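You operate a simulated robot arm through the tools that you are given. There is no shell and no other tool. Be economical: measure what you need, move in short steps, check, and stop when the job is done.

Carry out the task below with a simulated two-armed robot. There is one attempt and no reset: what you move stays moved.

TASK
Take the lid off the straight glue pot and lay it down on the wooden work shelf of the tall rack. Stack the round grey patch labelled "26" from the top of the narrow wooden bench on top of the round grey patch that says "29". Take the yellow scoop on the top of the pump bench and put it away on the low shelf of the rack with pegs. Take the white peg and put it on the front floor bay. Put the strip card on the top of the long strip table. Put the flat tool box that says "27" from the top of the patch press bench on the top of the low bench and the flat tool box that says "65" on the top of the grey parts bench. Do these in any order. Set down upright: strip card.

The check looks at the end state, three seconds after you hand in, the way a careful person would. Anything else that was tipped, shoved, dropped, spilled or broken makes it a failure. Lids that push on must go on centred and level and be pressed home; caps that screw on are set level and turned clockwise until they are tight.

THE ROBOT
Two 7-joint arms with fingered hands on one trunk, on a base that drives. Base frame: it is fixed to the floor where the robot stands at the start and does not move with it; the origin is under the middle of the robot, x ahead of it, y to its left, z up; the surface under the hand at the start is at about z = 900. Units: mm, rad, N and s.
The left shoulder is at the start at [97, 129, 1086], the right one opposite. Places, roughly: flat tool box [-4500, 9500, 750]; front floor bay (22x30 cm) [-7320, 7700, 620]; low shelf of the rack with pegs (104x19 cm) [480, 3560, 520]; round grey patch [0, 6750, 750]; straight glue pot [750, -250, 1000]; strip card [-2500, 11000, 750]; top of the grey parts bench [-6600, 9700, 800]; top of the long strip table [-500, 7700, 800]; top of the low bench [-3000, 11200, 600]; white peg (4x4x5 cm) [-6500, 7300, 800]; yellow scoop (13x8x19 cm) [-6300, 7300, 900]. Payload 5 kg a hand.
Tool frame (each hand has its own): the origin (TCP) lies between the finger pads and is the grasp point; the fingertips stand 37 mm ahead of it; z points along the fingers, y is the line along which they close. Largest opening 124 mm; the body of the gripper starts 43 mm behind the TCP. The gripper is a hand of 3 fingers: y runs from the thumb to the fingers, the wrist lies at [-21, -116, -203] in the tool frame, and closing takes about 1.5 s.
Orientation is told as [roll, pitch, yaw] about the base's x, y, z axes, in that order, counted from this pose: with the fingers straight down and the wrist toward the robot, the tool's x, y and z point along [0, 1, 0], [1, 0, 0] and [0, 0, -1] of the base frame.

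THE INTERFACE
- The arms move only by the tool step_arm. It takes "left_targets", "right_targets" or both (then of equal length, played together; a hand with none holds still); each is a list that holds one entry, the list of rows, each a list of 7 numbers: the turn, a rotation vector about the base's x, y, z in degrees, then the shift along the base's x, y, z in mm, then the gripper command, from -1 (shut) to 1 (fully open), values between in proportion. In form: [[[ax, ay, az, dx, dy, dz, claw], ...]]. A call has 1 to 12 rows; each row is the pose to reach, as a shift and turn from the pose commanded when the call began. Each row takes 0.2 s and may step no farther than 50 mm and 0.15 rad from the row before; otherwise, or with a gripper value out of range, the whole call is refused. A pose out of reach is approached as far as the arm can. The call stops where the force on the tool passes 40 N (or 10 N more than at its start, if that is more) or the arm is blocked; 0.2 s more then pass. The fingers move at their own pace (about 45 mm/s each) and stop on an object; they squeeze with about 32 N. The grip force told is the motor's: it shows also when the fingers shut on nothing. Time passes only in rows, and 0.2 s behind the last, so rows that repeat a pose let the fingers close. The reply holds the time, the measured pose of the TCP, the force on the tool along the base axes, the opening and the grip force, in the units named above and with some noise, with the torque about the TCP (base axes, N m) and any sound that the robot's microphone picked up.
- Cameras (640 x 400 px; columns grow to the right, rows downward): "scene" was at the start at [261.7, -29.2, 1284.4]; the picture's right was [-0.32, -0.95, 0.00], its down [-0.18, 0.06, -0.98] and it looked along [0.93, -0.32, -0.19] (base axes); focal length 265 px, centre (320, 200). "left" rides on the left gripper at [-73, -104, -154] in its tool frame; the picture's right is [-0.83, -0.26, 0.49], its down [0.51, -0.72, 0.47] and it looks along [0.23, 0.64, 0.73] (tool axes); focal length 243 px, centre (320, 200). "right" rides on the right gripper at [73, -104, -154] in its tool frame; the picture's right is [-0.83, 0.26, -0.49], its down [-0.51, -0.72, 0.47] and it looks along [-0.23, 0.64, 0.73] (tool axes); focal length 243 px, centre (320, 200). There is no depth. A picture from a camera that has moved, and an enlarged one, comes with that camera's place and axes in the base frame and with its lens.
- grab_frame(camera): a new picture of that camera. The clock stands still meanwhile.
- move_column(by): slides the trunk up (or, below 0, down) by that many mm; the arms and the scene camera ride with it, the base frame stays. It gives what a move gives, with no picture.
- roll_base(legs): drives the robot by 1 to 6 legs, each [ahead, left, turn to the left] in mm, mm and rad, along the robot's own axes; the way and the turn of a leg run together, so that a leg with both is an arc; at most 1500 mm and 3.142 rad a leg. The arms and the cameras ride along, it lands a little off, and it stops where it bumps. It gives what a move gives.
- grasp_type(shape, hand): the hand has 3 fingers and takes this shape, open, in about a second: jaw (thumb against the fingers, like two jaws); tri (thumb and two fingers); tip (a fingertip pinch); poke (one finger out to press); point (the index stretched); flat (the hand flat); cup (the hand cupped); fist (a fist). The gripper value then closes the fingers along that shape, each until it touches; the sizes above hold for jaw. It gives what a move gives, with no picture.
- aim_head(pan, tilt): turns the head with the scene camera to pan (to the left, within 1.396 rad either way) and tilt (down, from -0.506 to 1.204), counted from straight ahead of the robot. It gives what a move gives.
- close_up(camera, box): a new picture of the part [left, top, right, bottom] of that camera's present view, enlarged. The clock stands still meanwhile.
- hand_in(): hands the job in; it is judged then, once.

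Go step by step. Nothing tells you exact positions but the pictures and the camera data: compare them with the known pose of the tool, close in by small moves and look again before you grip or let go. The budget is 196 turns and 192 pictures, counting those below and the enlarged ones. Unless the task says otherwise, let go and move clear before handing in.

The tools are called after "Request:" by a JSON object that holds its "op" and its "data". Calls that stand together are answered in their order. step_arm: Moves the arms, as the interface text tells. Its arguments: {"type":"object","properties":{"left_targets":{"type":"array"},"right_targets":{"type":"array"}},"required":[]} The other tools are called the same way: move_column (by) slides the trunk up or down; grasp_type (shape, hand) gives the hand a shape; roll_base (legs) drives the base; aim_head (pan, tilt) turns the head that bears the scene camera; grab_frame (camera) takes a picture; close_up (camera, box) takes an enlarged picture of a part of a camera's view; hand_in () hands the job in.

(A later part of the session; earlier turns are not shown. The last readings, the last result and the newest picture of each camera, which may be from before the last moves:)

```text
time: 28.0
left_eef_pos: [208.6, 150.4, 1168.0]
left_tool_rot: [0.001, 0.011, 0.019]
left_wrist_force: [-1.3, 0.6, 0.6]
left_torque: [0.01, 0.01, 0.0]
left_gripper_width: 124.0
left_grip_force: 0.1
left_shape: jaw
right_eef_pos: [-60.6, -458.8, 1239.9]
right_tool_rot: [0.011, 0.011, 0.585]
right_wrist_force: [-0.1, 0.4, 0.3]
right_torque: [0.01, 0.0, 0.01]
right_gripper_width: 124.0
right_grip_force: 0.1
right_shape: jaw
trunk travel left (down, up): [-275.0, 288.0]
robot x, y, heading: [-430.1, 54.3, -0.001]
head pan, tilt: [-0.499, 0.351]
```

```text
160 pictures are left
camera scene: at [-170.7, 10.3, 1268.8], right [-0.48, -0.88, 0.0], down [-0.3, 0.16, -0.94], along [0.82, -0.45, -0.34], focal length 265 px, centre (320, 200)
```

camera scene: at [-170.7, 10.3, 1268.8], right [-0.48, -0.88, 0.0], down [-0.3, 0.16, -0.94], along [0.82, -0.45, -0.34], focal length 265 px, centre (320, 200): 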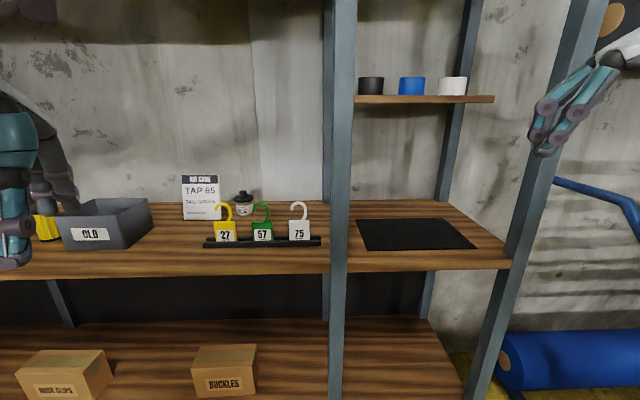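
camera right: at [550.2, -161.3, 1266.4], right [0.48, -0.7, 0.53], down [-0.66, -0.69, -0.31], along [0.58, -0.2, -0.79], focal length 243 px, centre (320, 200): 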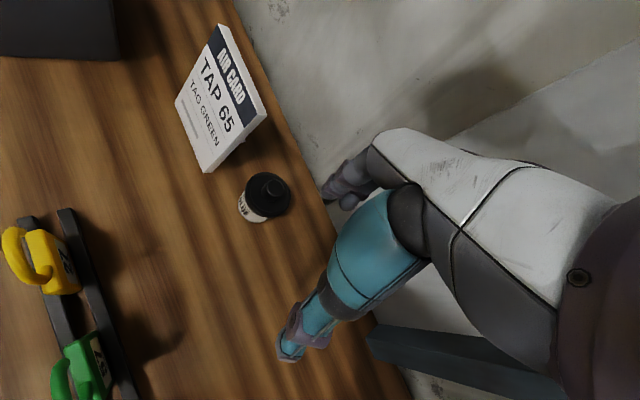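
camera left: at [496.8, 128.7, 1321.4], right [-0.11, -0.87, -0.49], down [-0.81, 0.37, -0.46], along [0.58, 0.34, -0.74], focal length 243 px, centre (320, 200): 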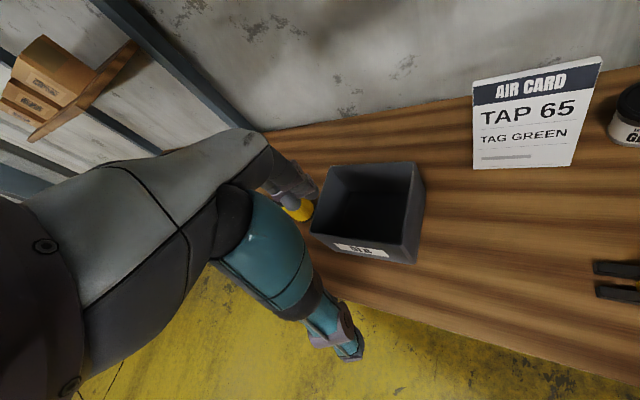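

The robot is free and nothing was disturbed. The rack's normal is at heading ≈ -0.44; I'll tuck the right hand, face the rack squarely with the pot to my left, and use the left hand.

Request:
{"op": "step_arm", "data": {"right_targets": [[[0, 0, -8, -5, 35, 0, 1], [0, 0, -16, -10, 70, 0, 1], [0, 0, -24, -20, 105, 0, 1], [0, 0, -32, -30, 140, 0, 1], [0, 0, -33, -40, 163, 0, 1], [0, 0, -33, -40, 163, 0, 1]]]}}

Request:
{"op": "roll_base", "data": {"legs": [[0, 0, -0.44], [300, 75, 0]]}}

Request:
{"op": "aim_head", "data": {"pan": 0.0, "tilt": 0.45}}

Request:
{"op": "grab_frame", "data": {"camera": "scene"}}

```text
time: 29.4
left_eef_pos: [208.6, 150.2, 1168.9]
left_tool_rot: [0.001, 0.013, 0.017]
left_wrist_force: [0.3, 0.2, 0.4]
left_torque: [-0.04, 0.01, 0.01]
left_gripper_width: 123.9
left_grip_force: 0.0
left_shape: jaw
right_eef_pos: [-101.0, -296.4, 1238.4]
right_tool_rot: [0.01, 0.009, 0.007]
right_wrist_force: [-0.1, -0.2, -0.3]
right_torque: [0.01, 0.01, 0.0]
right_gripper_width: 124.0
right_grip_force: 0.1
right_shape: jaw
trunk travel left (down, up): [-275.0, 288.0]
robot x, y, heading: [-426.6, 52.6, 0.001]
head pan, tilt: [-0.499, 0.351]
```

```text
time: 32.8
left_eef_pos: [490.2, -195.1, 1168.4]
left_tool_rot: [0.003, 0.01, -0.429]
left_wrist_force: [0.6, 0.0, 0.0]
left_torque: [0.01, 0.02, -0.01]
left_gripper_width: 123.8
left_grip_force: 0.1
left_shape: jaw
right_eef_pos: [19.8, -467.8, 1238.2]
right_tool_rot: [0.009, 0.009, -0.436]
right_wrist_force: [-0.1, 0.5, -0.1]
right_torque: [0.02, 0.02, 0.04]
right_gripper_width: 123.7
right_grip_force: 0.0
right_shape: jaw
trunk travel left (down, up): [-275.0, 288.0]
robot x, y, heading: [-125.9, -8.3, -0.443]
head pan, tilt: [-0.499, 0.351]
```

```text
time: 33.7
left_eef_pos: [492.5, -196.6, 1168.9]
left_tool_rot: [0.001, 0.011, -0.428]
left_wrist_force: [0.1, 0.7, -1.5]
left_torque: [-0.05, 0.01, 0.01]
left_gripper_width: 123.7
left_grip_force: 0.1
left_shape: jaw
right_eef_pos: [20.1, -467.4, 1237.6]
right_tool_rot: [0.009, 0.009, -0.437]
right_wrist_force: [0.3, 0.5, 0.6]
right_torque: [0.01, -0.01, 0.02]
right_gripper_width: 123.9
right_grip_force: 0.1
right_shape: jaw
trunk travel left (down, up): [-275.0, 288.0]
robot x, y, heading: [-123.1, -4.5, -0.442]
head pan, tilt: [0.0, 0.45]
```

```text
159 pictures are left
camera scene: at [117.4, -124.6, 1259.7], right [-0.43, -0.9, 0.0], down [-0.39, 0.19, -0.9], along [0.81, -0.39, -0.43], focal length 265 px, centre (320, 200)
```

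scene: 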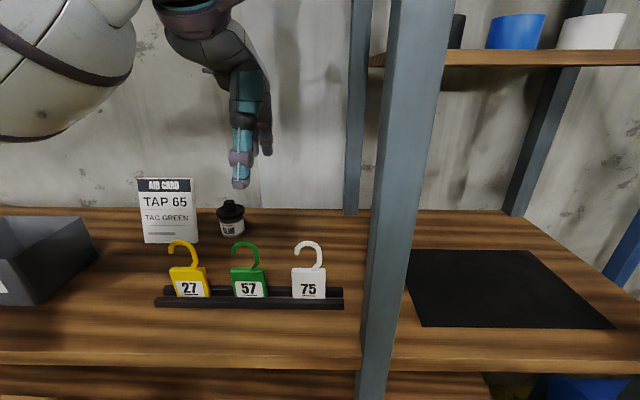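

Pot is at robot-relative (829, 208): a good left-hand reach. Drive 70 mm forward and bring the left hand above the pot.

Request:
{"op": "roll_base", "data": {"legs": [[70, 0, 0]]}}

Request:
{"op": "step_arm", "data": {"left_targets": [[[0, 0, 0, 35, 12, -10, 1], [0, 0, 0, 70, 25, -20, 1], [0, 0, 0, 105, 38, -30, 1], [0, 0, 0, 140, 50, -45, 1], [0, 0, 0, 163, 57, -65, 1], [0, 0, 0, 163, 57, -65, 1]]]}}

Request:
{"op": "grab_frame", "data": {"camera": "left"}}

Request:
{"op": "grab_frame", "data": {"camera": "scene"}}

```text
time: 34.7
left_eef_pos: [554.1, -225.1, 1168.1]
left_tool_rot: [0.002, 0.01, -0.428]
left_wrist_force: [0.3, -0.3, 0.2]
left_torque: [0.01, 0.01, -0.02]
left_gripper_width: 124.0
left_grip_force: 0.1
left_shape: jaw
right_eef_pos: [82.1, -497.1, 1238.1]
right_tool_rot: [0.01, 0.011, -0.436]
right_wrist_force: [0.6, -0.1, 0.7]
right_torque: [0.04, -0.02, -0.02]
right_gripper_width: 124.0
right_grip_force: 0.1
right_shape: jaw
trunk travel left (down, up): [-275.0, 288.0]
robot x, y, heading: [-65.2, -38.9, -0.445]
head pan, tilt: [0.0, 0.45]
```

```text
time: 36.1
left_eef_pos: [705.4, -166.8, 1110.6]
left_tool_rot: [0.006, 0.004, -0.426]
left_wrist_force: [0.2, -0.8, -1.1]
left_torque: [0.01, -0.02, -0.01]
left_gripper_width: 124.0
left_grip_force: 0.1
left_shape: jaw
right_eef_pos: [68.8, -493.8, 1240.6]
right_tool_rot: [0.016, -0.002, -0.434]
right_wrist_force: [-0.4, 0.5, -0.3]
right_torque: [0.02, 0.0, 0.0]
right_gripper_width: 123.8
right_grip_force: 0.1
right_shape: jaw
trunk travel left (down, up): [-275.0, 288.0]
robot x, y, heading: [-61.3, -36.3, -0.441]
head pan, tilt: [0.0, 0.45]
```

```text
158 pictures are left
camera left: at [580.0, -191.7, 1263.1], right [-0.58, -0.64, -0.5], down [-0.45, 0.76, -0.47], along [0.68, -0.05, -0.73], focal length 243 px, centre (320, 200)
```

left: 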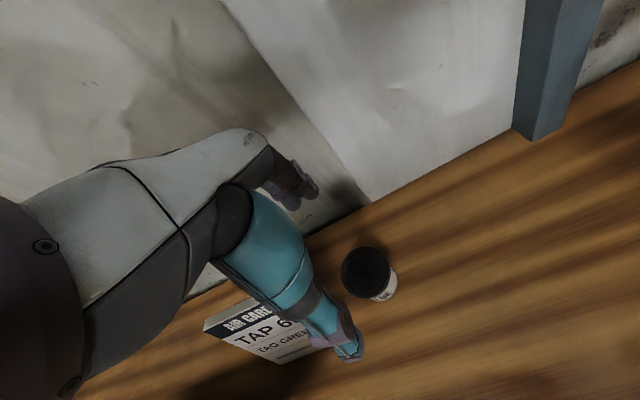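

```text
157 pictures are left
camera scene: at [165.0, -151.9, 1262.3], right [-0.43, -0.9, 0.0], down [-0.38, 0.19, -0.91], along [0.82, -0.39, -0.42], focal length 265 px, centre (320, 200)
```

scene: 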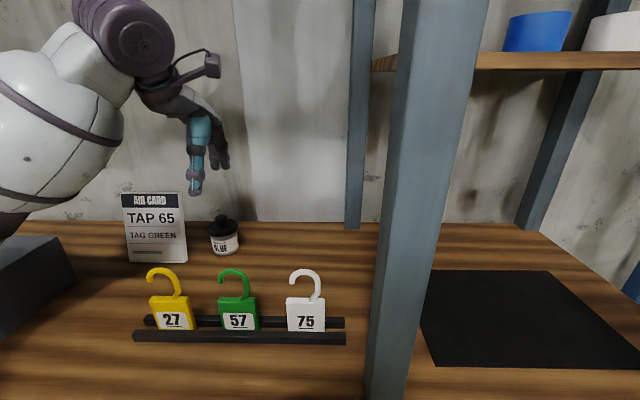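

Lid centre ≈ (714,-174), knob spans z≈963–988. Descend with the fingers half open.

Request:
{"op": "step_arm", "data": {"left_targets": [[[0, 0, 0, 9, -7, -20, 0.3], [0, 0, 0, 9, -7, -45, 0.1], [0, 0, 0, 9, -7, -65, 0], [0, 0, 0, 9, -7, -65, 0]]]}}

Request:
{"op": "grab_frame", "data": {"camera": "left"}}

Request:
{"op": "close_up", "data": {"camera": "scene", "box": [140, 140, 300, 270]}}

```text
time: 37.3
left_eef_pos: [716.4, -177.4, 1082.5]
left_tool_rot: [0.016, -0.051, -0.419]
left_wrist_force: [-0.1, -0.1, 0.1]
left_torque: [-0.01, 0.02, 0.02]
left_gripper_width: 62.4
left_grip_force: 0.0
left_shape: jaw
right_eef_pos: [65.1, -503.9, 1235.1]
right_tool_rot: [0.024, -0.001, -0.44]
right_wrist_force: [-0.1, 0.1, 0.7]
right_torque: [0.01, 0.01, -0.01]
right_gripper_width: 123.9
right_grip_force: 0.2
right_shape: jaw
trunk travel left (down, up): [-275.0, 288.0]
robot x, y, heading: [-54.8, -36.4, -0.443]
head pan, tilt: [0.0, 0.45]
stopped in row 4 (left hand): the arm was blocked; the commanded pose is now the measured one
```

```text
156 pictures are left
camera left: at [584.1, -201.4, 1228.2], right [-0.55, -0.65, -0.52], down [-0.43, 0.75, -0.5], along [0.72, -0.05, -0.69], focal length 243 px, centre (320, 200)
```

left: 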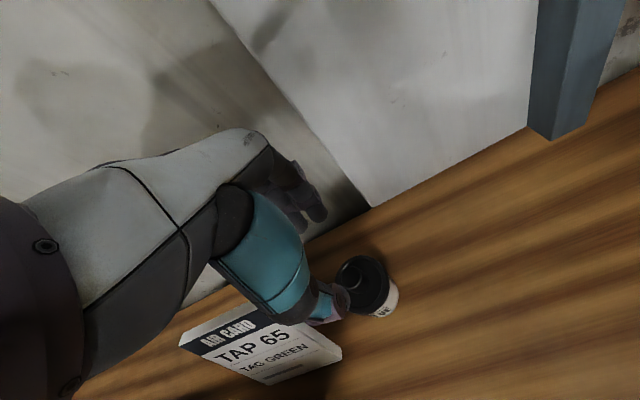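

```text
3.08 times, centred on (220, 205) of scene
camera zoom: at [162.2, -163.7, 1261.1], right [-0.43, -0.9, -0.01], down [-0.38, 0.19, -0.91], along [0.82, -0.39, -0.42], focal length 816 px, centre (628, 185)
```

zoom: 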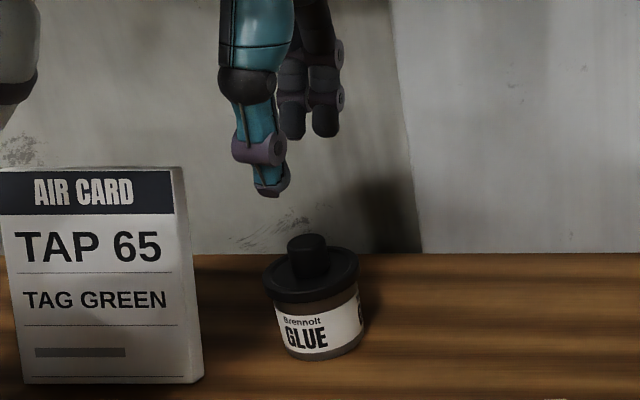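

Blocked again, not at the hand – probably the left elbow near the bin or shelf edge. I'll back up and look left.

Request:
{"op": "step_arm", "data": {"left_targets": [[[0, 0, 0, 0, 0, 20, 0], [0, 0, 0, 0, 0, 35, 0]]]}}

Request:
{"op": "aim_head", "data": {"pan": 0.9, "tilt": 0.6}}

Request:
{"op": "grab_frame", "data": {"camera": "scene"}}

```text
time: 38.1
left_eef_pos: [720.5, -153.0, 1103.0]
left_tool_rot: [0.012, -0.033, -0.398]
left_wrist_force: [0.9, 0.0, -0.3]
left_torque: [0.03, -0.01, 0.0]
left_gripper_width: 62.3
left_grip_force: 0.0
left_shape: jaw
right_eef_pos: [73.1, -492.3, 1238.6]
right_tool_rot: [0.016, 0.001, -0.424]
right_wrist_force: [-0.3, -0.3, -0.6]
right_torque: [0.08, 0.05, -0.02]
right_gripper_width: 124.2
right_grip_force: 0.0
right_shape: jaw
trunk travel left (down, up): [-275.0, 288.0]
robot x, y, heading: [-60.8, -33.9, -0.433]
head pan, tilt: [0.0, 0.45]
stopped in row 2 (left hand): the arm was blocked; the commanded pose is now the measured one
```

```text
time: 39.3
left_eef_pos: [718.4, -154.0, 1107.4]
left_tool_rot: [0.007, -0.037, -0.406]
left_wrist_force: [-0.3, 0.5, -0.3]
left_torque: [0.01, 0.03, 0.0]
left_gripper_width: 62.4
left_grip_force: 0.0
left_shape: jaw
right_eef_pos: [70.5, -487.1, 1242.7]
right_tool_rot: [0.013, -0.006, -0.427]
right_wrist_force: [-0.7, -0.6, 0.5]
right_torque: [-0.01, -0.03, 0.04]
right_gripper_width: 123.9
right_grip_force: 0.0
right_shape: jaw
trunk travel left (down, up): [-275.0, 288.0]
robot x, y, heading: [-58.4, -32.6, -0.434]
head pan, tilt: [0.901, 0.6]
```

```text
154 pictures are left
camera scene: at [161.0, -66.5, 1249.6], right [0.45, -0.89, 0.01], down [-0.49, -0.26, -0.83], along [0.75, 0.37, -0.56], focal length 265 px, centre (320, 200)
```

scene: 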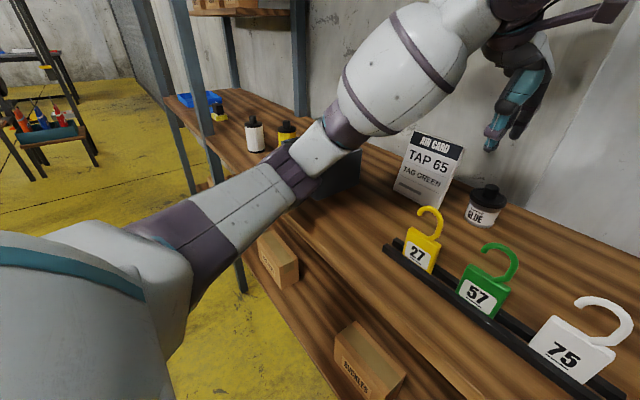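

The left forearm is touching the OLD bin. I'll back the base out, raise the trunk so the elbow rides higher, and lower the hand relative to it.

Request:
{"op": "roll_base", "data": {"legs": [[-250, 0, 0]]}}

Request:
{"op": "move_column", "data": {"by": 180}}

Request:
{"op": "step_arm", "data": {"left_targets": [[[0, 0, 0, 0, 0, -40, 0], [0, 0, 0, 0, 0, -80, 0], [0, 0, 0, 0, 0, -120, 0], [0, 0, 0, 0, 0, -160, 0], [0, 0, 0, 0, 0, -180, 0], [0, 0, 0, 0, 0, -180, 0]]]}}

Request:
{"op": "grab_frame", "data": {"camera": "scene"}}

```text
time: 41.2
left_eef_pos: [505.1, -58.6, 1094.5]
left_tool_rot: [0.004, -0.022, -0.415]
left_wrist_force: [0.2, 0.7, -0.7]
left_torque: [-0.02, 0.03, 0.0]
left_gripper_width: 62.2
left_grip_force: 0.1
left_shape: jaw
right_eef_pos: [-143.0, -386.9, 1238.3]
right_tool_rot: [0.01, 0.009, -0.436]
right_wrist_force: [-0.1, 0.6, 0.1]
right_torque: [0.0, -0.03, 0.0]
right_gripper_width: 124.0
right_grip_force: 0.0
right_shape: jaw
trunk travel left (down, up): [-275.0, 288.0]
robot x, y, heading: [-290.8, 69.6, -0.441]
head pan, tilt: [0.901, 0.6]
```

```text
time: 43.2
left_eef_pos: [504.6, -58.7, 1274.4]
left_tool_rot: [0.006, -0.021, -0.416]
left_wrist_force: [0.6, 0.0, 0.0]
left_torque: [0.04, 0.0, 0.01]
left_gripper_width: 62.2
left_grip_force: 0.0
left_shape: jaw
right_eef_pos: [-143.6, -387.8, 1418.1]
right_tool_rot: [0.01, 0.011, -0.436]
right_wrist_force: [0.7, -0.1, 0.1]
right_torque: [-0.01, 0.0, 0.02]
right_gripper_width: 123.9
right_grip_force: 0.0
right_shape: jaw
trunk travel left (down, up): [-455.0, 108.0]
robot x, y, heading: [-289.1, 69.3, -0.452]
head pan, tilt: [0.901, 0.6]
```

```text
time: 44.6
left_eef_pos: [506.6, -59.3, 1095.8]
left_tool_rot: [0.007, -0.022, -0.415]
left_wrist_force: [0.1, 0.7, 0.7]
left_torque: [-0.01, -0.01, 0.0]
left_gripper_width: 62.4
left_grip_force: 0.2
left_shape: jaw
right_eef_pos: [-145.1, -386.7, 1419.1]
right_tool_rot: [0.011, 0.01, -0.436]
right_wrist_force: [-0.3, 0.4, -0.1]
right_torque: [-0.02, -0.03, -0.01]
right_gripper_width: 123.9
right_grip_force: 0.0
right_shape: jaw
trunk travel left (down, up): [-455.0, 108.0]
robot x, y, heading: [-288.6, 74.1, -0.444]
head pan, tilt: [0.901, 0.6]
```

```text
153 pictures are left
camera scene: at [-96.9, 55.9, 1435.6], right [0.44, -0.9, 0.0], down [-0.51, -0.25, -0.83], along [0.74, 0.36, -0.56], focal length 265 px, centre (320, 200)
```

scene: 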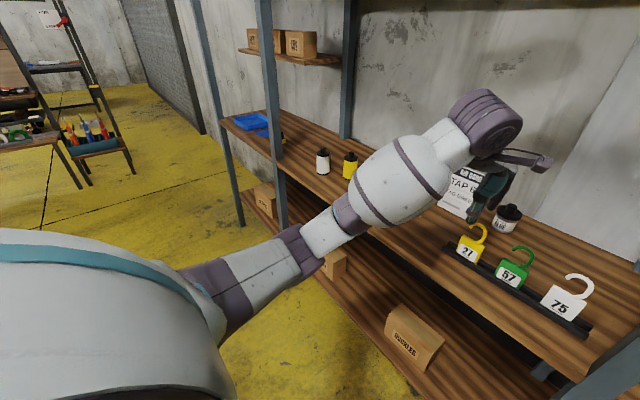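

Elbow is ~100 mm higher now. Drive back in 230 mm and check the contact situation.

Request:
{"op": "roll_base", "data": {"legs": [[230, 0, 0]]}}

Request:
{"op": "grab_frame", "data": {"camera": "scene"}}

Request:
{"op": "grab_frame", "data": {"camera": "left"}}

```text
time: 46.3
left_eef_pos: [715.8, -161.1, 1097.1]
left_tool_rot: [0.007, -0.021, -0.417]
left_wrist_force: [-0.1, 0.0, 0.4]
left_torque: [0.0, -0.02, 0.03]
left_gripper_width: 62.4
left_grip_force: 0.1
left_shape: jaw
right_eef_pos: [64.6, -488.1, 1419.5]
right_tool_rot: [0.009, 0.008, -0.437]
right_wrist_force: [0.6, -0.2, 0.3]
right_torque: [0.01, -0.03, -0.03]
right_gripper_width: 124.0
right_grip_force: 0.1
right_shape: jaw
trunk travel left (down, up): [-455.0, 108.0]
robot x, y, heading: [-76.2, -29.4, -0.446]
head pan, tilt: [0.901, 0.6]
```

```text
152 pictures are left
camera scene: at [113.6, -45.1, 1435.8], right [0.44, -0.9, 0.0], down [-0.51, -0.25, -0.83], along [0.74, 0.36, -0.56], focal length 265 px, centre (320, 200)
```

scene: 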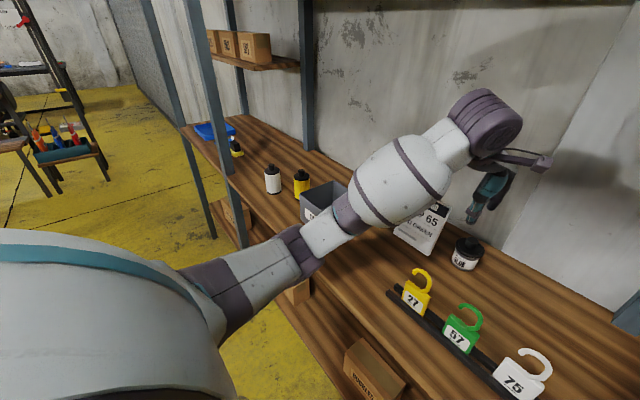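

```text
151 pictures are left
camera left: at [587.4, -185.4, 1247.6], right [-0.56, -0.65, -0.5], down [-0.44, 0.75, -0.48], along [0.7, -0.05, -0.71], focal length 243 px, centre (320, 200)
```

left: 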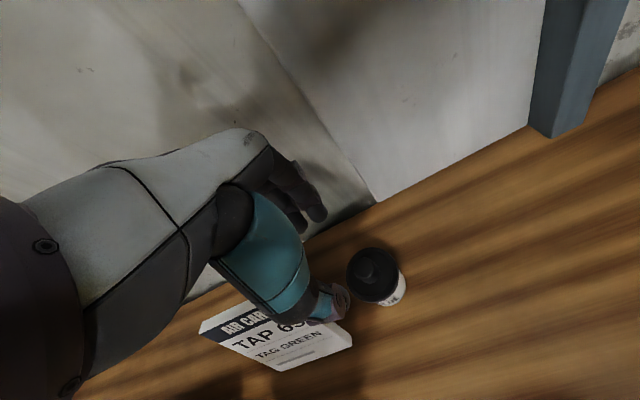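

Clear view: knob at ≈(715,-177,985). Shift right 16 mm and descend in small steps.

Request:
{"op": "step_arm", "data": {"left_targets": [[[0, 0, 0, 0, -8, -10, 0], [0, 0, 0, 0, -16, -20, 0], [0, 0, 0, 0, -16, -35, 0], [0, 0, 0, 0, -16, -50, 0], [0, 0, 0, 0, -16, -65, 0], [0, 0, 0, 0, -16, -65, 0]]]}}

Request:
{"op": "grab_frame", "data": {"camera": "left"}}

Request:
{"op": "aim_head", "data": {"pan": 0.1, "tilt": 0.6}}

Request:
{"op": "grab_frame", "data": {"camera": "scene"}}

```text
time: 47.7
left_eef_pos: [717.7, -179.4, 1030.9]
left_tool_rot: [0.007, -0.024, -0.415]
left_wrist_force: [0.4, -0.5, -0.3]
left_torque: [-0.01, -0.03, 0.01]
left_gripper_width: 62.3
left_grip_force: 0.0
left_shape: jaw
right_eef_pos: [66.6, -488.8, 1418.7]
right_tool_rot: [0.011, 0.01, -0.439]
right_wrist_force: [-0.3, 1.1, 0.7]
right_torque: [-0.01, 0.01, 0.03]
right_gripper_width: 124.0
right_grip_force: 0.0
right_shape: jaw
trunk travel left (down, up): [-455.0, 108.0]
robot x, y, heading: [-76.0, -32.0, -0.447]
head pan, tilt: [0.901, 0.6]
```

```text
150 pictures are left
camera left: at [589.0, -203.0, 1180.7], right [-0.56, -0.65, -0.5], down [-0.44, 0.75, -0.48], along [0.7, -0.05, -0.72], focal length 243 px, centre (320, 200)
```

left: 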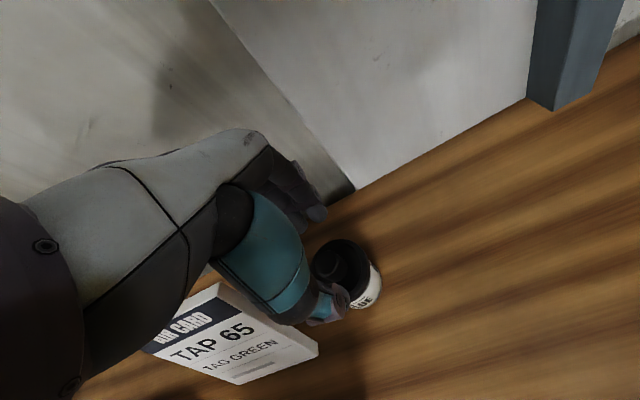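

```text
time: 48.9
left_eef_pos: [716.4, -178.2, 1029.9]
left_tool_rot: [0.005, -0.023, -0.417]
left_wrist_force: [0.1, -0.5, 1.1]
left_torque: [0.0, 0.04, 0.03]
left_gripper_width: 62.3
left_grip_force: 0.0
left_shape: jaw
right_eef_pos: [66.7, -488.5, 1417.3]
right_tool_rot: [0.01, 0.008, -0.438]
right_wrist_force: [-0.3, 1.2, -0.1]
right_torque: [0.03, 0.01, 0.01]
right_gripper_width: 124.0
right_grip_force: 0.0
right_shape: jaw
trunk travel left (down, up): [-455.0, 108.0]
robot x, y, heading: [-78.1, -27.6, -0.446]
head pan, tilt: [0.099, 0.6]
```

```text
149 pictures are left
camera scene: at [119.2, -114.6, 1435.5], right [-0.34, -0.94, 0.0], down [-0.53, 0.19, -0.83], along [0.78, -0.28, -0.56], focal length 265 px, centre (320, 200)
```

scene: 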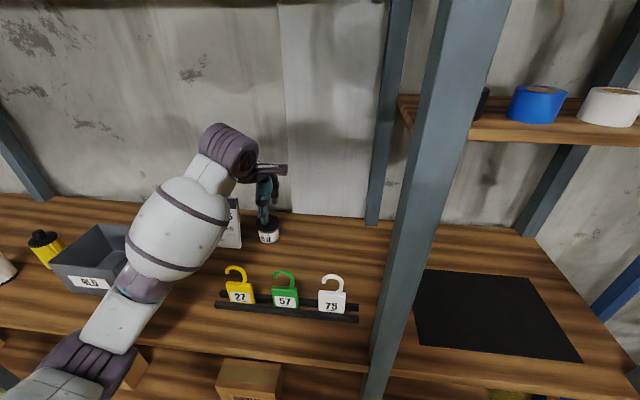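

Descent works. Knob is ~5 mm nearer than the tips' centre; correct, descend to tips z≈968 and close.

Request:
{"op": "step_arm", "data": {"left_targets": [[[0, 0, 0, -4, -1, -12, 0], [0, 0, 0, -4, -1, -24, 0], [0, 0, 0, -4, -1, -24, -0.5], [0, 0, 0, -4, -1, -24, -1], [0, 0, 0, -4, -1, -24, -1], [0, 0, 0, -4, -1, -24, -1], [0, 0, 0, -4, -1, -24, -1]]]}}

Request:
{"op": "close_up", "data": {"camera": "left", "box": [240, 180, 440, 340]}}

```text
time: 50.5
left_eef_pos: [713.0, -179.1, 1005.0]
left_tool_rot: [0.006, -0.021, -0.416]
left_wrist_force: [0.4, 0.7, 0.6]
left_torque: [0.05, -0.07, 0.0]
left_gripper_width: 13.6
left_grip_force: 31.8
left_shape: jaw
right_eef_pos: [67.5, -488.3, 1417.9]
right_tool_rot: [0.01, 0.008, -0.438]
right_wrist_force: [-0.4, 0.0, -0.1]
right_torque: [-0.01, 0.01, -0.02]
right_gripper_width: 124.0
right_grip_force: 0.1
right_shape: jaw
trunk travel left (down, up): [-455.0, 108.0]
robot x, y, heading: [-75.2, -31.4, -0.449]
head pan, tilt: [0.099, 0.6]
```

```text
2.50 times, centred on (340, 260) of left
camera zoom: at [585.1, -202.8, 1156.9], right [-0.56, -0.65, -0.5], down [-0.44, 0.75, -0.48], along [0.7, -0.05, -0.72], focal length 606 px, centre (270, 50)
```

zoom: 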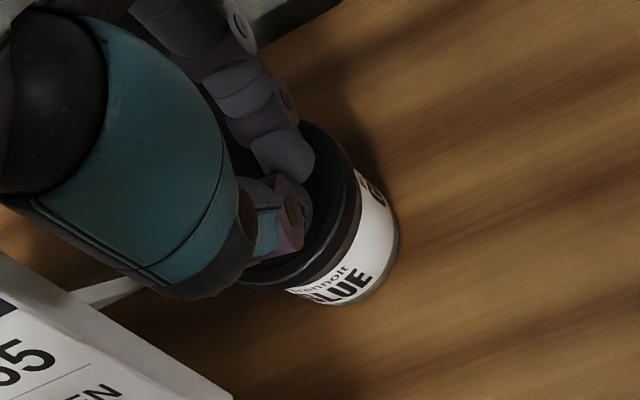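

Something is held. Lift gently and check whether the lid parts from the pot.

Request:
{"op": "step_arm", "data": {"left_targets": [[[0, 0, 0, 0, 0, 6, -1], [0, 0, 0, 0, 0, 12, -1], [0, 0, 0, 0, 0, 20, -1], [0, 0, 0, 0, 0, 20, -1]]]}}

Request:
{"op": "close_up", "data": {"camera": "scene", "box": [220, 150, 320, 250]}}

Request:
{"op": "close_up", "data": {"camera": "left", "box": [240, 180, 440, 340]}}

```text
time: 51.5
left_eef_pos: [713.7, -178.3, 1027.8]
left_tool_rot: [0.008, -0.022, -0.417]
left_wrist_force: [0.1, 0.1, -1.4]
left_torque: [-0.04, 0.02, 0.02]
left_gripper_width: 13.3
left_grip_force: 31.9
left_shape: jaw
right_eef_pos: [67.2, -488.7, 1418.9]
right_tool_rot: [0.009, 0.01, -0.438]
right_wrist_force: [0.0, 0.9, 0.9]
right_torque: [0.0, -0.02, -0.03]
right_gripper_width: 124.0
right_grip_force: 0.0
right_shape: jaw
trunk travel left (down, up): [-455.0, 108.0]
robot x, y, heading: [-76.1, -32.1, -0.448]
head pan, tilt: [0.099, 0.6]
```

```text
4.00 times, centred on (270, 200) of scene
camera zoom: at [119.4, -114.7, 1435.4], right [-0.34, -0.94, 0.0], down [-0.53, 0.19, -0.82], along [0.78, -0.28, -0.57], focal length 1061 px, centre (520, 200)
```

zoom: 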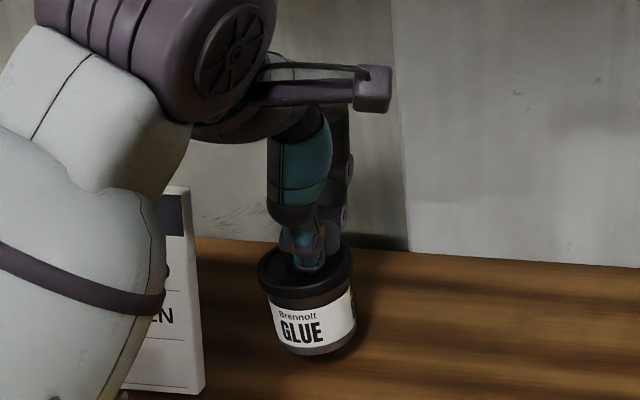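

```text
2.50 times, centred on (340, 260) of left
camera zoom: at [585.3, -202.8, 1177.6], right [-0.56, -0.65, -0.5], down [-0.44, 0.75, -0.48], along [0.7, -0.05, -0.72], focal length 606 px, centre (270, 50)
```

zoom: 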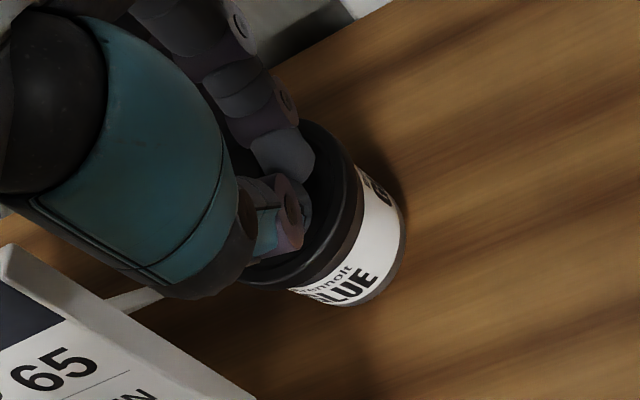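

The pot comes up with the lid, so it needs holding. Plan: lift it over the hooks, back out of the rack, grip the pot body with the right hand, pull the lid off, then hand the pot back to the left and return it. Lifting first.

Request:
{"op": "step_arm", "data": {"left_targets": [[[0, 0, 0, 0, 0, 25, -1], [0, 0, 0, 0, 0, 50, -1], [0, 0, 0, 0, 0, 75, -1], [0, 0, 0, 0, 0, 100, -1], [0, 0, 0, 0, 0, 120, -1], [0, 0, 0, 0, 0, 120, -1]]]}}

Request:
{"op": "grab_frame", "data": {"camera": "scene"}}

Request:
{"op": "roll_base", "data": {"legs": [[-250, 0, 0], [-200, 0, 0]]}}

Request:
{"op": "grab_frame", "data": {"camera": "scene"}}

```text
time: 52.9
left_eef_pos: [712.1, -178.9, 1144.5]
left_tool_rot: [0.007, -0.021, -0.417]
left_wrist_force: [0.0, -0.1, -2.8]
left_torque: [0.01, 0.02, -0.01]
left_gripper_width: 13.1
left_grip_force: 32.0
left_shape: jaw
right_eef_pos: [66.3, -488.2, 1417.2]
right_tool_rot: [0.011, 0.009, -0.438]
right_wrist_force: [-0.7, -0.7, 1.2]
right_torque: [0.0, 0.0, -0.03]
right_gripper_width: 123.7
right_grip_force: 0.1
right_shape: jaw
trunk travel left (down, up): [-455.0, 108.0]
robot x, y, heading: [-76.2, -32.1, -0.449]
head pan, tilt: [0.099, 0.6]
```

```text
145 pictures are left
camera scene: at [119.6, -114.6, 1435.4], right [-0.34, -0.94, 0.0], down [-0.53, 0.19, -0.82], along [0.78, -0.28, -0.57], focal length 265 px, centre (320, 200)
```

scene: 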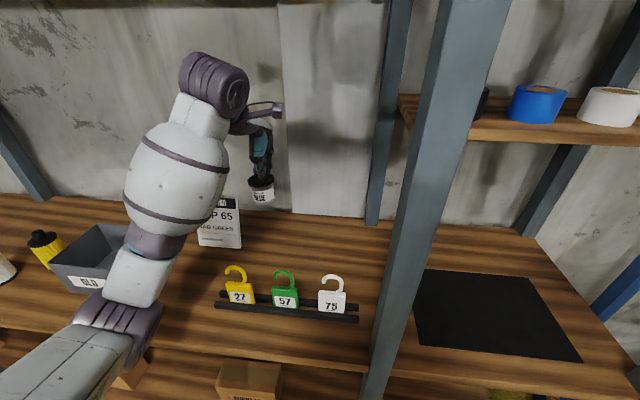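

```text
time: 55.9
left_eef_pos: [305.6, 18.1, 1141.3]
left_tool_rot: [0.007, -0.018, -0.417]
left_wrist_force: [0.4, 0.3, -1.3]
left_torque: [0.01, 0.05, -0.01]
left_gripper_width: 13.0
left_grip_force: 32.0
left_shape: jaw
right_eef_pos: [-338.3, -294.7, 1416.2]
right_tool_rot: [0.009, 0.012, -0.436]
right_wrist_force: [0.1, -1.1, -0.8]
right_torque: [0.02, 0.04, 0.02]
right_gripper_width: 124.0
right_grip_force: 0.0
right_shape: jaw
trunk travel left (down, up): [-455.0, 108.0]
robot x, y, heading: [-483.7, 167.6, -0.445]
head pan, tilt: [0.099, 0.6]
```

```text
144 pictures are left
camera scene: at [-285.5, 80.1, 1434.8], right [-0.34, -0.94, 0.0], down [-0.53, 0.19, -0.82], along [0.77, -0.28, -0.57], focal length 265 px, centre (320, 200)
```

scene: 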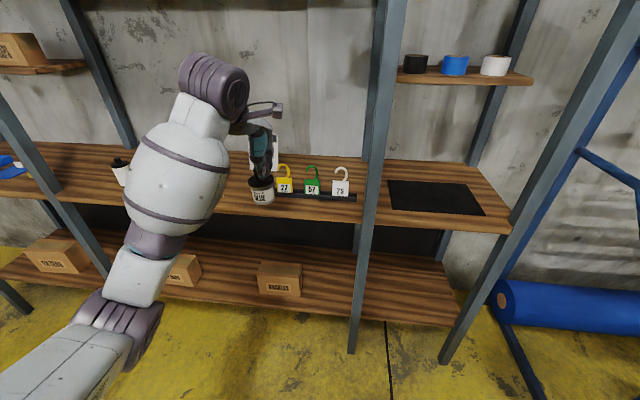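

All undisturbed. Back up another 150 mm, bring the pot in front of the robot, and bring the right hand to a horizontal pose pointing left at the pot.

Request:
{"op": "roll_base", "data": {"legs": [[-200, 0, 0]]}}

Request:
{"op": "step_arm", "data": {"left_targets": [[[0, 0, 0, -33, -8, 7, -1], [0, 0, 0, -66, -15, 14, -1], [0, 0, 0, -99, -23, 21, -1], [0, 0, 0, -132, -30, 28, -1], [0, 0, 0, -165, -38, 35, -1], [0, 0, 0, -195, -45, 40, -1], [0, 0, 0, -195, -45, 40, -1]]]}}

Request:
{"op": "step_arm", "data": {"right_targets": [[[7.39, -3.52, 0, 31.3, 8.8, -26.9, 1], [14.78, -7.04, 0, 62.6, 17.5, -53.8, 1], [22.17, -10.56, 0, 93.9, 26.3, -80.7, 1], [29.56, -14.08, 0, 125.2, 35.1, -107.6, 1], [36.95, -17.6, 0, 156.5, 43.9, -134.5, 1], [44.34, -21.12, 0, 187.8, 52.6, -161.4, 1], [51.73, -24.64, 0, 219.1, 61.4, -188.3, 1], [59.12, -28.16, 0, 250.4, 70.2, -215.2, 1], [66.51, -31.68, 0, 281.7, 78.9, -242.1, 1], [73.9, -35.2, 0, 313, 87.7, -269, 1], [81.3, -38.7, 0, 344, 96.5, -296, 1], [81.3, -38.7, 0, 344, 96.5, -296, 1]]]}}

Request:
{"op": "aim_head", "data": {"pan": 0.0, "tilt": 0.6}}

Request:
{"op": "grab_frame", "data": {"camera": "scene"}}

Request:
{"op": "grab_frame", "data": {"camera": "right"}}

```text
time: 57.5
left_eef_pos: [126.5, 106.2, 1143.2]
left_tool_rot: [0.007, -0.018, -0.41]
left_wrist_force: [0.8, -0.6, -2.2]
left_torque: [0.03, 0.04, 0.0]
left_gripper_width: 13.1
left_grip_force: 31.8
left_shape: jaw
right_eef_pos: [-514.6, -207.6, 1417.0]
right_tool_rot: [0.011, 0.013, -0.432]
right_wrist_force: [1.1, -0.3, 0.0]
right_torque: [0.0, -0.02, 0.01]
right_gripper_width: 123.8
right_grip_force: 0.1
right_shape: jaw
trunk travel left (down, up): [-455.0, 108.0]
robot x, y, heading: [-665.6, 253.7, -0.447]
head pan, tilt: [0.099, 0.6]
```

```text
time: 59.1
left_eef_pos: [-69.9, 62.5, 1185.4]
left_tool_rot: [0.007, -0.021, -0.41]
left_wrist_force: [0.2, 0.4, -1.8]
left_torque: [-0.02, -0.01, -0.02]
left_gripper_width: 13.2
left_grip_force: 32.1
left_shape: jaw
right_eef_pos: [-517.8, -206.2, 1416.1]
right_tool_rot: [0.012, 0.01, -0.432]
right_wrist_force: [0.8, -0.1, 0.6]
right_torque: [0.03, 0.0, 0.02]
right_gripper_width: 123.9
right_grip_force: 0.0
right_shape: jaw
trunk travel left (down, up): [-455.0, 108.0]
robot x, y, heading: [-665.7, 246.7, -0.442]
head pan, tilt: [0.099, 0.6]
```

```text
time: 61.7
left_eef_pos: [-69.2, 61.7, 1187.1]
left_tool_rot: [0.007, -0.022, -0.41]
left_wrist_force: [-0.1, 1.0, -2.1]
left_torque: [-0.01, 0.04, 0.03]
left_gripper_width: 12.9
left_grip_force: 32.0
left_shape: jaw
right_eef_pos: [-175.1, -110.9, 1122.4]
right_tool_rot: [1.582, -0.014, -0.435]
right_wrist_force: [0.6, 0.4, 0.4]
right_torque: [0.01, 0.0, -0.01]
right_gripper_width: 124.2
right_grip_force: 0.1
right_shape: jaw
trunk travel left (down, up): [-455.0, 108.0]
robot x, y, heading: [-663.2, 252.3, -0.439]
head pan, tilt: [0.099, 0.6]
```

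```text
time: 62.4
left_eef_pos: [-69.7, 62.8, 1185.0]
left_tool_rot: [0.007, -0.021, -0.409]
left_wrist_force: [0.5, -0.2, -1.6]
left_torque: [-0.01, 0.02, 0.01]
left_gripper_width: 13.2
left_grip_force: 32.2
left_shape: jaw
right_eef_pos: [-173.4, -111.2, 1121.7]
right_tool_rot: [1.583, -0.013, -0.434]
right_wrist_force: [0.1, -0.9, 0.7]
right_torque: [0.0, 0.02, 0.01]
right_gripper_width: 123.9
right_grip_force: 0.1
right_shape: jaw
trunk travel left (down, up): [-455.0, 108.0]
robot x, y, heading: [-667.4, 250.8, -0.443]
head pan, tilt: [0.0, 0.6]
```

```text
143 pictures are left
camera scene: at [-472.2, 159.6, 1435.5], right [-0.43, -0.9, 0.0], down [-0.51, 0.24, -0.83], along [0.75, -0.35, -0.56], focal length 265 px, centre (320, 200)
```

scene: 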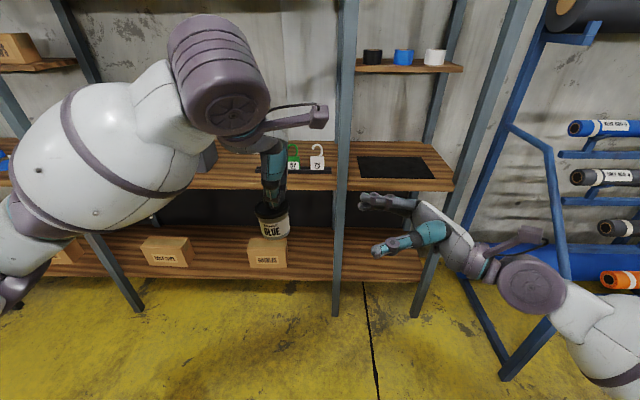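

```text
142 pictures are left
camera right: at [-334.2, -206.7, 1190.9], right [0.04, -0.55, -0.83], down [-0.45, 0.73, -0.51], along [0.89, 0.4, -0.22], focal length 243 px, centre (320, 200)
```

right: 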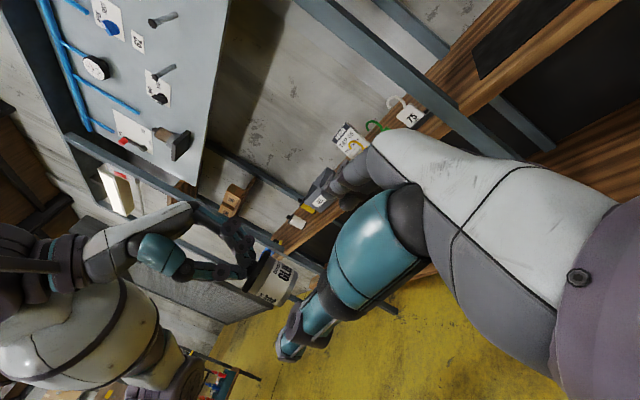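

Relative in robot frame: pot axis (620, 86), body z≈1080–1125; right TCP (601,-115,1122). Move right hand in around the pot body.

Request:
{"op": "step_arm", "data": {"right_targets": [[[0, 0, 0, 18, 20, -22, 1], [0, 0, 0, 38, 53, -22, 1], [0, 0, 0, 58, 87, -22, 1], [0, 0, 0, 79, 126, -22, 1], [0, 0, 0, 90, 147, -22, 1], [0, 0, 0, 100, 166, -22, 1], [0, 0, 0, 100, 166, -22, 1]]]}}

Request:
{"op": "grab_frame", "data": {"camera": "right"}}

Request:
{"op": "close_up", "data": {"camera": "scene", "box": [190, 120, 430, 280]}}

```text
time: 64.0
left_eef_pos: [-69.9, 62.4, 1185.7]
left_tool_rot: [0.007, -0.022, -0.411]
left_wrist_force: [-0.3, -0.6, -2.5]
left_torque: [-0.01, 0.08, 0.03]
left_gripper_width: 13.3
left_grip_force: 32.1
left_shape: jaw
right_eef_pos: [-75.3, 55.4, 1100.0]
right_tool_rot: [1.585, -0.012, -0.435]
right_wrist_force: [0.1, 0.2, -0.2]
right_torque: [0.01, 0.01, -0.01]
right_gripper_width: 123.5
right_grip_force: 0.1
right_shape: jaw
trunk travel left (down, up): [-455.0, 108.0]
robot x, y, heading: [-668.2, 252.5, -0.444]
head pan, tilt: [0.0, 0.6]
```

```text
141 pictures are left
camera right: at [-235.8, -41.4, 1169.2], right [0.04, -0.55, -0.83], down [-0.45, 0.73, -0.51], along [0.89, 0.4, -0.22], focal length 243 px, centre (320, 200)
```

right: 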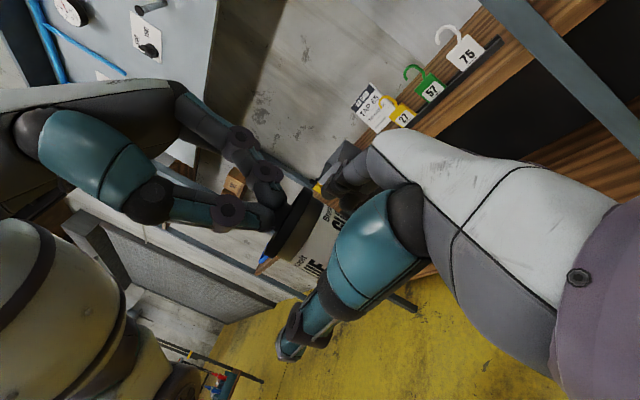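

```text
2.50 times, centred on (310, 200) of scene
camera zoom: at [-472.1, 159.1, 1435.5], right [-0.43, -0.9, 0.0], down [-0.51, 0.24, -0.82], along [0.75, -0.35, -0.57], focal length 663 px, centre (345, 200)
```

zoom: 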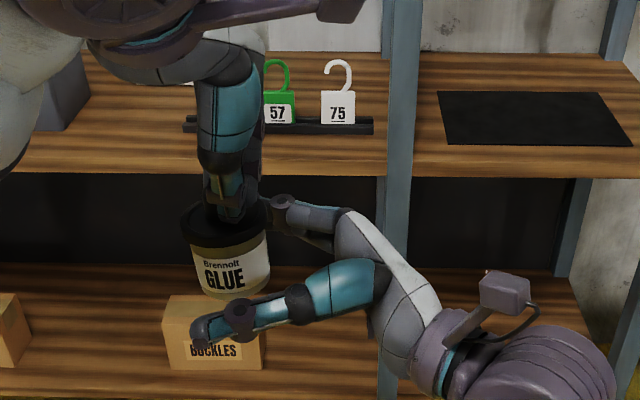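

The digits straddle the body. Close the right hand on it.

Request:
{"op": "step_arm", "data": {"right_targets": [[[0, 0, 0, 0, 0, 0, 0.3], [0, 0, 0, 0, 0, 0, -0.2], [0, 0, 0, 0, 0, 0, -0.6], [0, 0, 0, 0, 0, 0, -1], [0, 0, 0, 0, 0, 0, -1], [0, 0, 0, 0, 0, 0, -1], [0, 0, 0, 0, 0, 0, -1]]]}}

Request:
{"op": "close_up", "data": {"camera": "scene", "box": [190, 120, 430, 280]}}

Request:
{"op": "close_up", "data": {"camera": "right", "box": [200, 140, 440, 320]}}

```text
time: 65.6
left_eef_pos: [-69.3, 62.0, 1185.4]
left_tool_rot: [0.007, -0.02, -0.41]
left_wrist_force: [-1.6, -1.1, -1.0]
left_torque: [-0.03, 0.07, 0.04]
left_gripper_width: 13.2
left_grip_force: 32.4
left_shape: jaw
right_eef_pos: [-75.0, 54.9, 1100.6]
right_tool_rot: [1.581, -0.013, -0.435]
right_wrist_force: [1.0, 1.3, -0.2]
right_torque: [-0.02, 0.02, -0.04]
right_gripper_width: 47.9
right_grip_force: 31.6
right_shape: jaw
trunk travel left (down, up): [-455.0, 108.0]
robot x, y, heading: [-666.2, 254.2, -0.44]
head pan, tilt: [0.0, 0.6]
```

```text
2.50 times, centred on (310, 200) of scene
camera zoom: at [-471.9, 159.5, 1435.4], right [-0.43, -0.9, 0.0], down [-0.51, 0.24, -0.82], along [0.75, -0.35, -0.57], focal length 663 px, centre (345, 200)
```

zoom: 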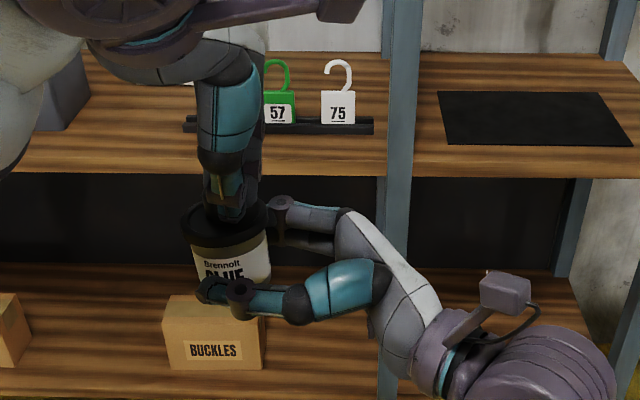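

```text
2.22 times, centred on (320, 230) of right
camera zoom: at [-235.8, -41.3, 1169.2], right [0.04, -0.55, -0.83], down [-0.45, 0.73, -0.51], along [0.89, 0.4, -0.22], focal length 539 px, centre (320, 133)
```

zoom: 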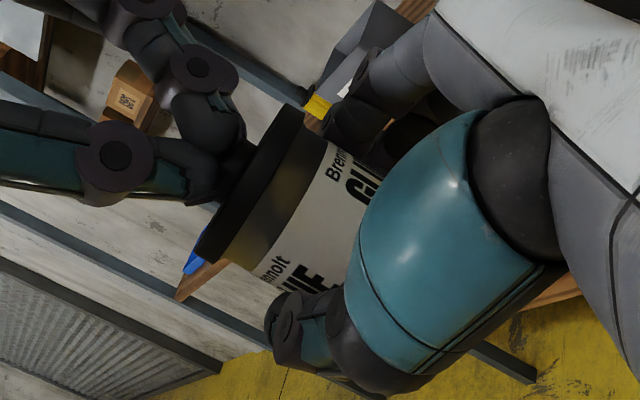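

Firm grip on the lower body. Pull the lid straight up.

Request:
{"op": "step_arm", "data": {"left_targets": [[[0, 0, 0, 0, 0, 4, -1], [0, 0, 0, 0, 0, 9, -1], [0, 0, 0, 0, 0, 15, -1], [0, 0, 0, 0, 0, 25, -1], [0, 0, 0, 0, 0, 35, -1]]]}}

Request:
{"op": "close_up", "data": {"camera": "scene", "box": [190, 120, 430, 280]}}

```text
time: 66.8
left_eef_pos: [-69.9, 61.6, 1220.6]
left_tool_rot: [0.008, -0.021, -0.411]
left_wrist_force: [-0.4, -0.1, -0.1]
left_torque: [0.0, 0.02, -0.02]
left_gripper_width: 13.0
left_grip_force: 32.0
left_shape: jaw
right_eef_pos: [-75.0, 54.1, 1100.5]
right_tool_rot: [1.583, -0.013, -0.434]
right_wrist_force: [0.5, -0.2, -1.2]
right_torque: [-0.03, 0.03, 0.02]
right_gripper_width: 47.5
right_grip_force: 32.2
right_shape: jaw
trunk travel left (down, up): [-455.0, 108.0]
robot x, y, heading: [-667.8, 254.7, -0.445]
head pan, tilt: [0.0, 0.6]
heard: snap
```

```text
2.50 times, centred on (310, 200) of scene
camera zoom: at [-472.2, 159.5, 1435.5], right [-0.43, -0.9, 0.0], down [-0.51, 0.24, -0.83], along [0.75, -0.35, -0.56], focal length 663 px, centre (345, 200)
```

zoom: 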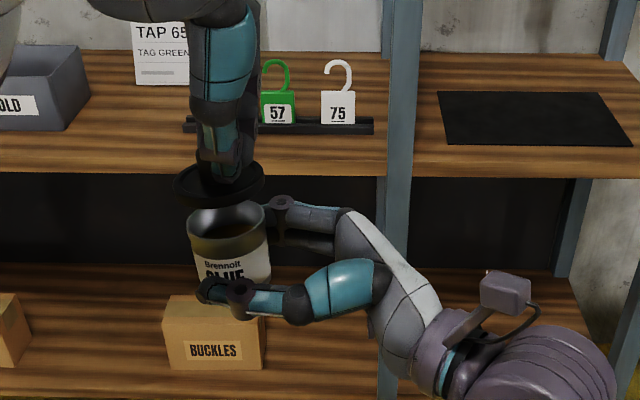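

Lid came off with a snap; pot is upright in the right hand. Now drive toward the shelf, staying left of post A, to lay the lid on the shelf between the hooks and the bin.

Request:
{"op": "roll_base", "data": {"legs": [[200, 185, 0], [190, 0, 0]]}}

Request:
{"op": "grab_frame", "data": {"camera": "scene"}}

```text
time: 70.1
left_eef_pos: [360.7, 61.0, 1222.7]
left_tool_rot: [0.007, -0.023, -0.411]
left_wrist_force: [-0.5, 0.6, -0.3]
left_torque: [-0.01, 0.03, -0.01]
left_gripper_width: 12.9
left_grip_force: 31.6
left_shape: jaw
right_eef_pos: [355.4, 52.1, 1100.6]
right_tool_rot: [1.583, -0.014, -0.431]
right_wrist_force: [0.2, -0.1, -1.7]
right_torque: [-0.03, 0.0, 0.0]
right_gripper_width: 47.7
right_grip_force: 32.2
right_shape: jaw
trunk travel left (down, up): [-455.0, 108.0]
robot x, y, heading: [-231.3, 249.2, -0.44]
head pan, tilt: [0.0, 0.6]
```

```text
136 pictures are left
camera scene: at [-41.7, 157.1, 1435.8], right [-0.43, -0.91, 0.0], down [-0.51, 0.24, -0.83], along [0.75, -0.35, -0.56], focal length 265 px, centre (320, 200)
```

scene: 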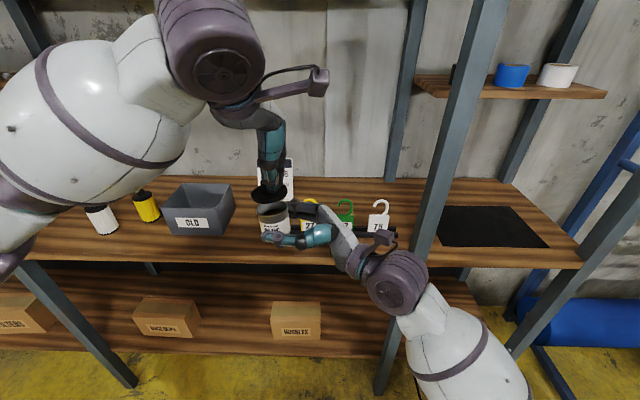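

Target for lid: (562,45), between bin and hooks. Extend the left hand over it and descend to z≈985.

Request:
{"op": "step_arm", "data": {"left_targets": [[[0, 0, 0, 45, -3, 0, -1], [0, 0, 0, 90, -7, 0, -1], [0, 0, 0, 135, -11, 0, -1], [0, 0, 0, 180, -14, 0, -1], [0, 0, 0, 201, -16, -30, -1], [0, 0, 0, 201, -16, -80, -1], [0, 0, 0, 201, -16, -130, -1], [0, 0, 0, 201, -16, -180, -1], [0, 0, 0, 201, -16, -225, -1], [0, 0, 0, 201, -16, -240, -1], [0, 0, 0, 201, -16, -240, -1]]]}}

Request:
{"op": "grab_frame", "data": {"camera": "left"}}

Request:
{"op": "grab_frame", "data": {"camera": "scene"}}

```text
time: 72.5
left_eef_pos: [563.8, 44.7, 982.4]
left_tool_rot: [0.007, -0.021, -0.409]
left_wrist_force: [0.0, 0.3, -0.1]
left_torque: [-0.03, 0.0, 0.0]
left_gripper_width: 13.1
left_grip_force: 31.8
left_shape: jaw
right_eef_pos: [356.0, 52.4, 1099.8]
right_tool_rot: [1.583, -0.013, -0.432]
right_wrist_force: [0.4, 1.2, -2.1]
right_torque: [0.0, 0.03, 0.0]
right_gripper_width: 47.7
right_grip_force: 31.7
right_shape: jaw
trunk travel left (down, up): [-455.0, 108.0]
robot x, y, heading: [-233.3, 243.1, -0.447]
head pan, tilt: [0.0, 0.6]
```

```text
135 pictures are left
camera left: at [435.9, 20.3, 1133.5], right [-0.56, -0.66, -0.5], down [-0.45, 0.75, -0.48], along [0.7, -0.04, -0.72], focal length 243 px, centre (320, 200)
```

left: 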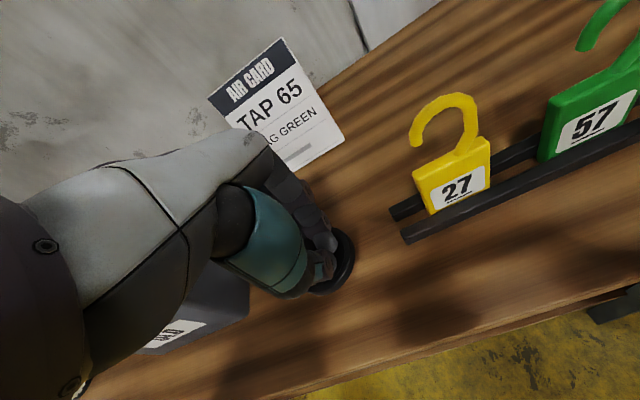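

```text
134 pictures are left
camera scene: at [-40.3, 156.5, 1435.5], right [-0.43, -0.91, 0.0], down [-0.51, 0.24, -0.83], along [0.75, -0.35, -0.57], focal length 265 px, centre (320, 200)
```

scene: 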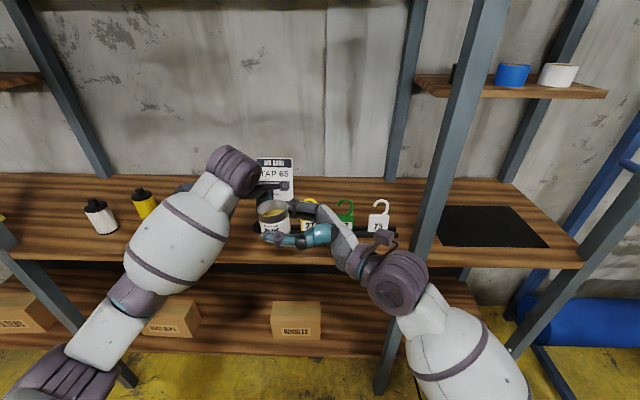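

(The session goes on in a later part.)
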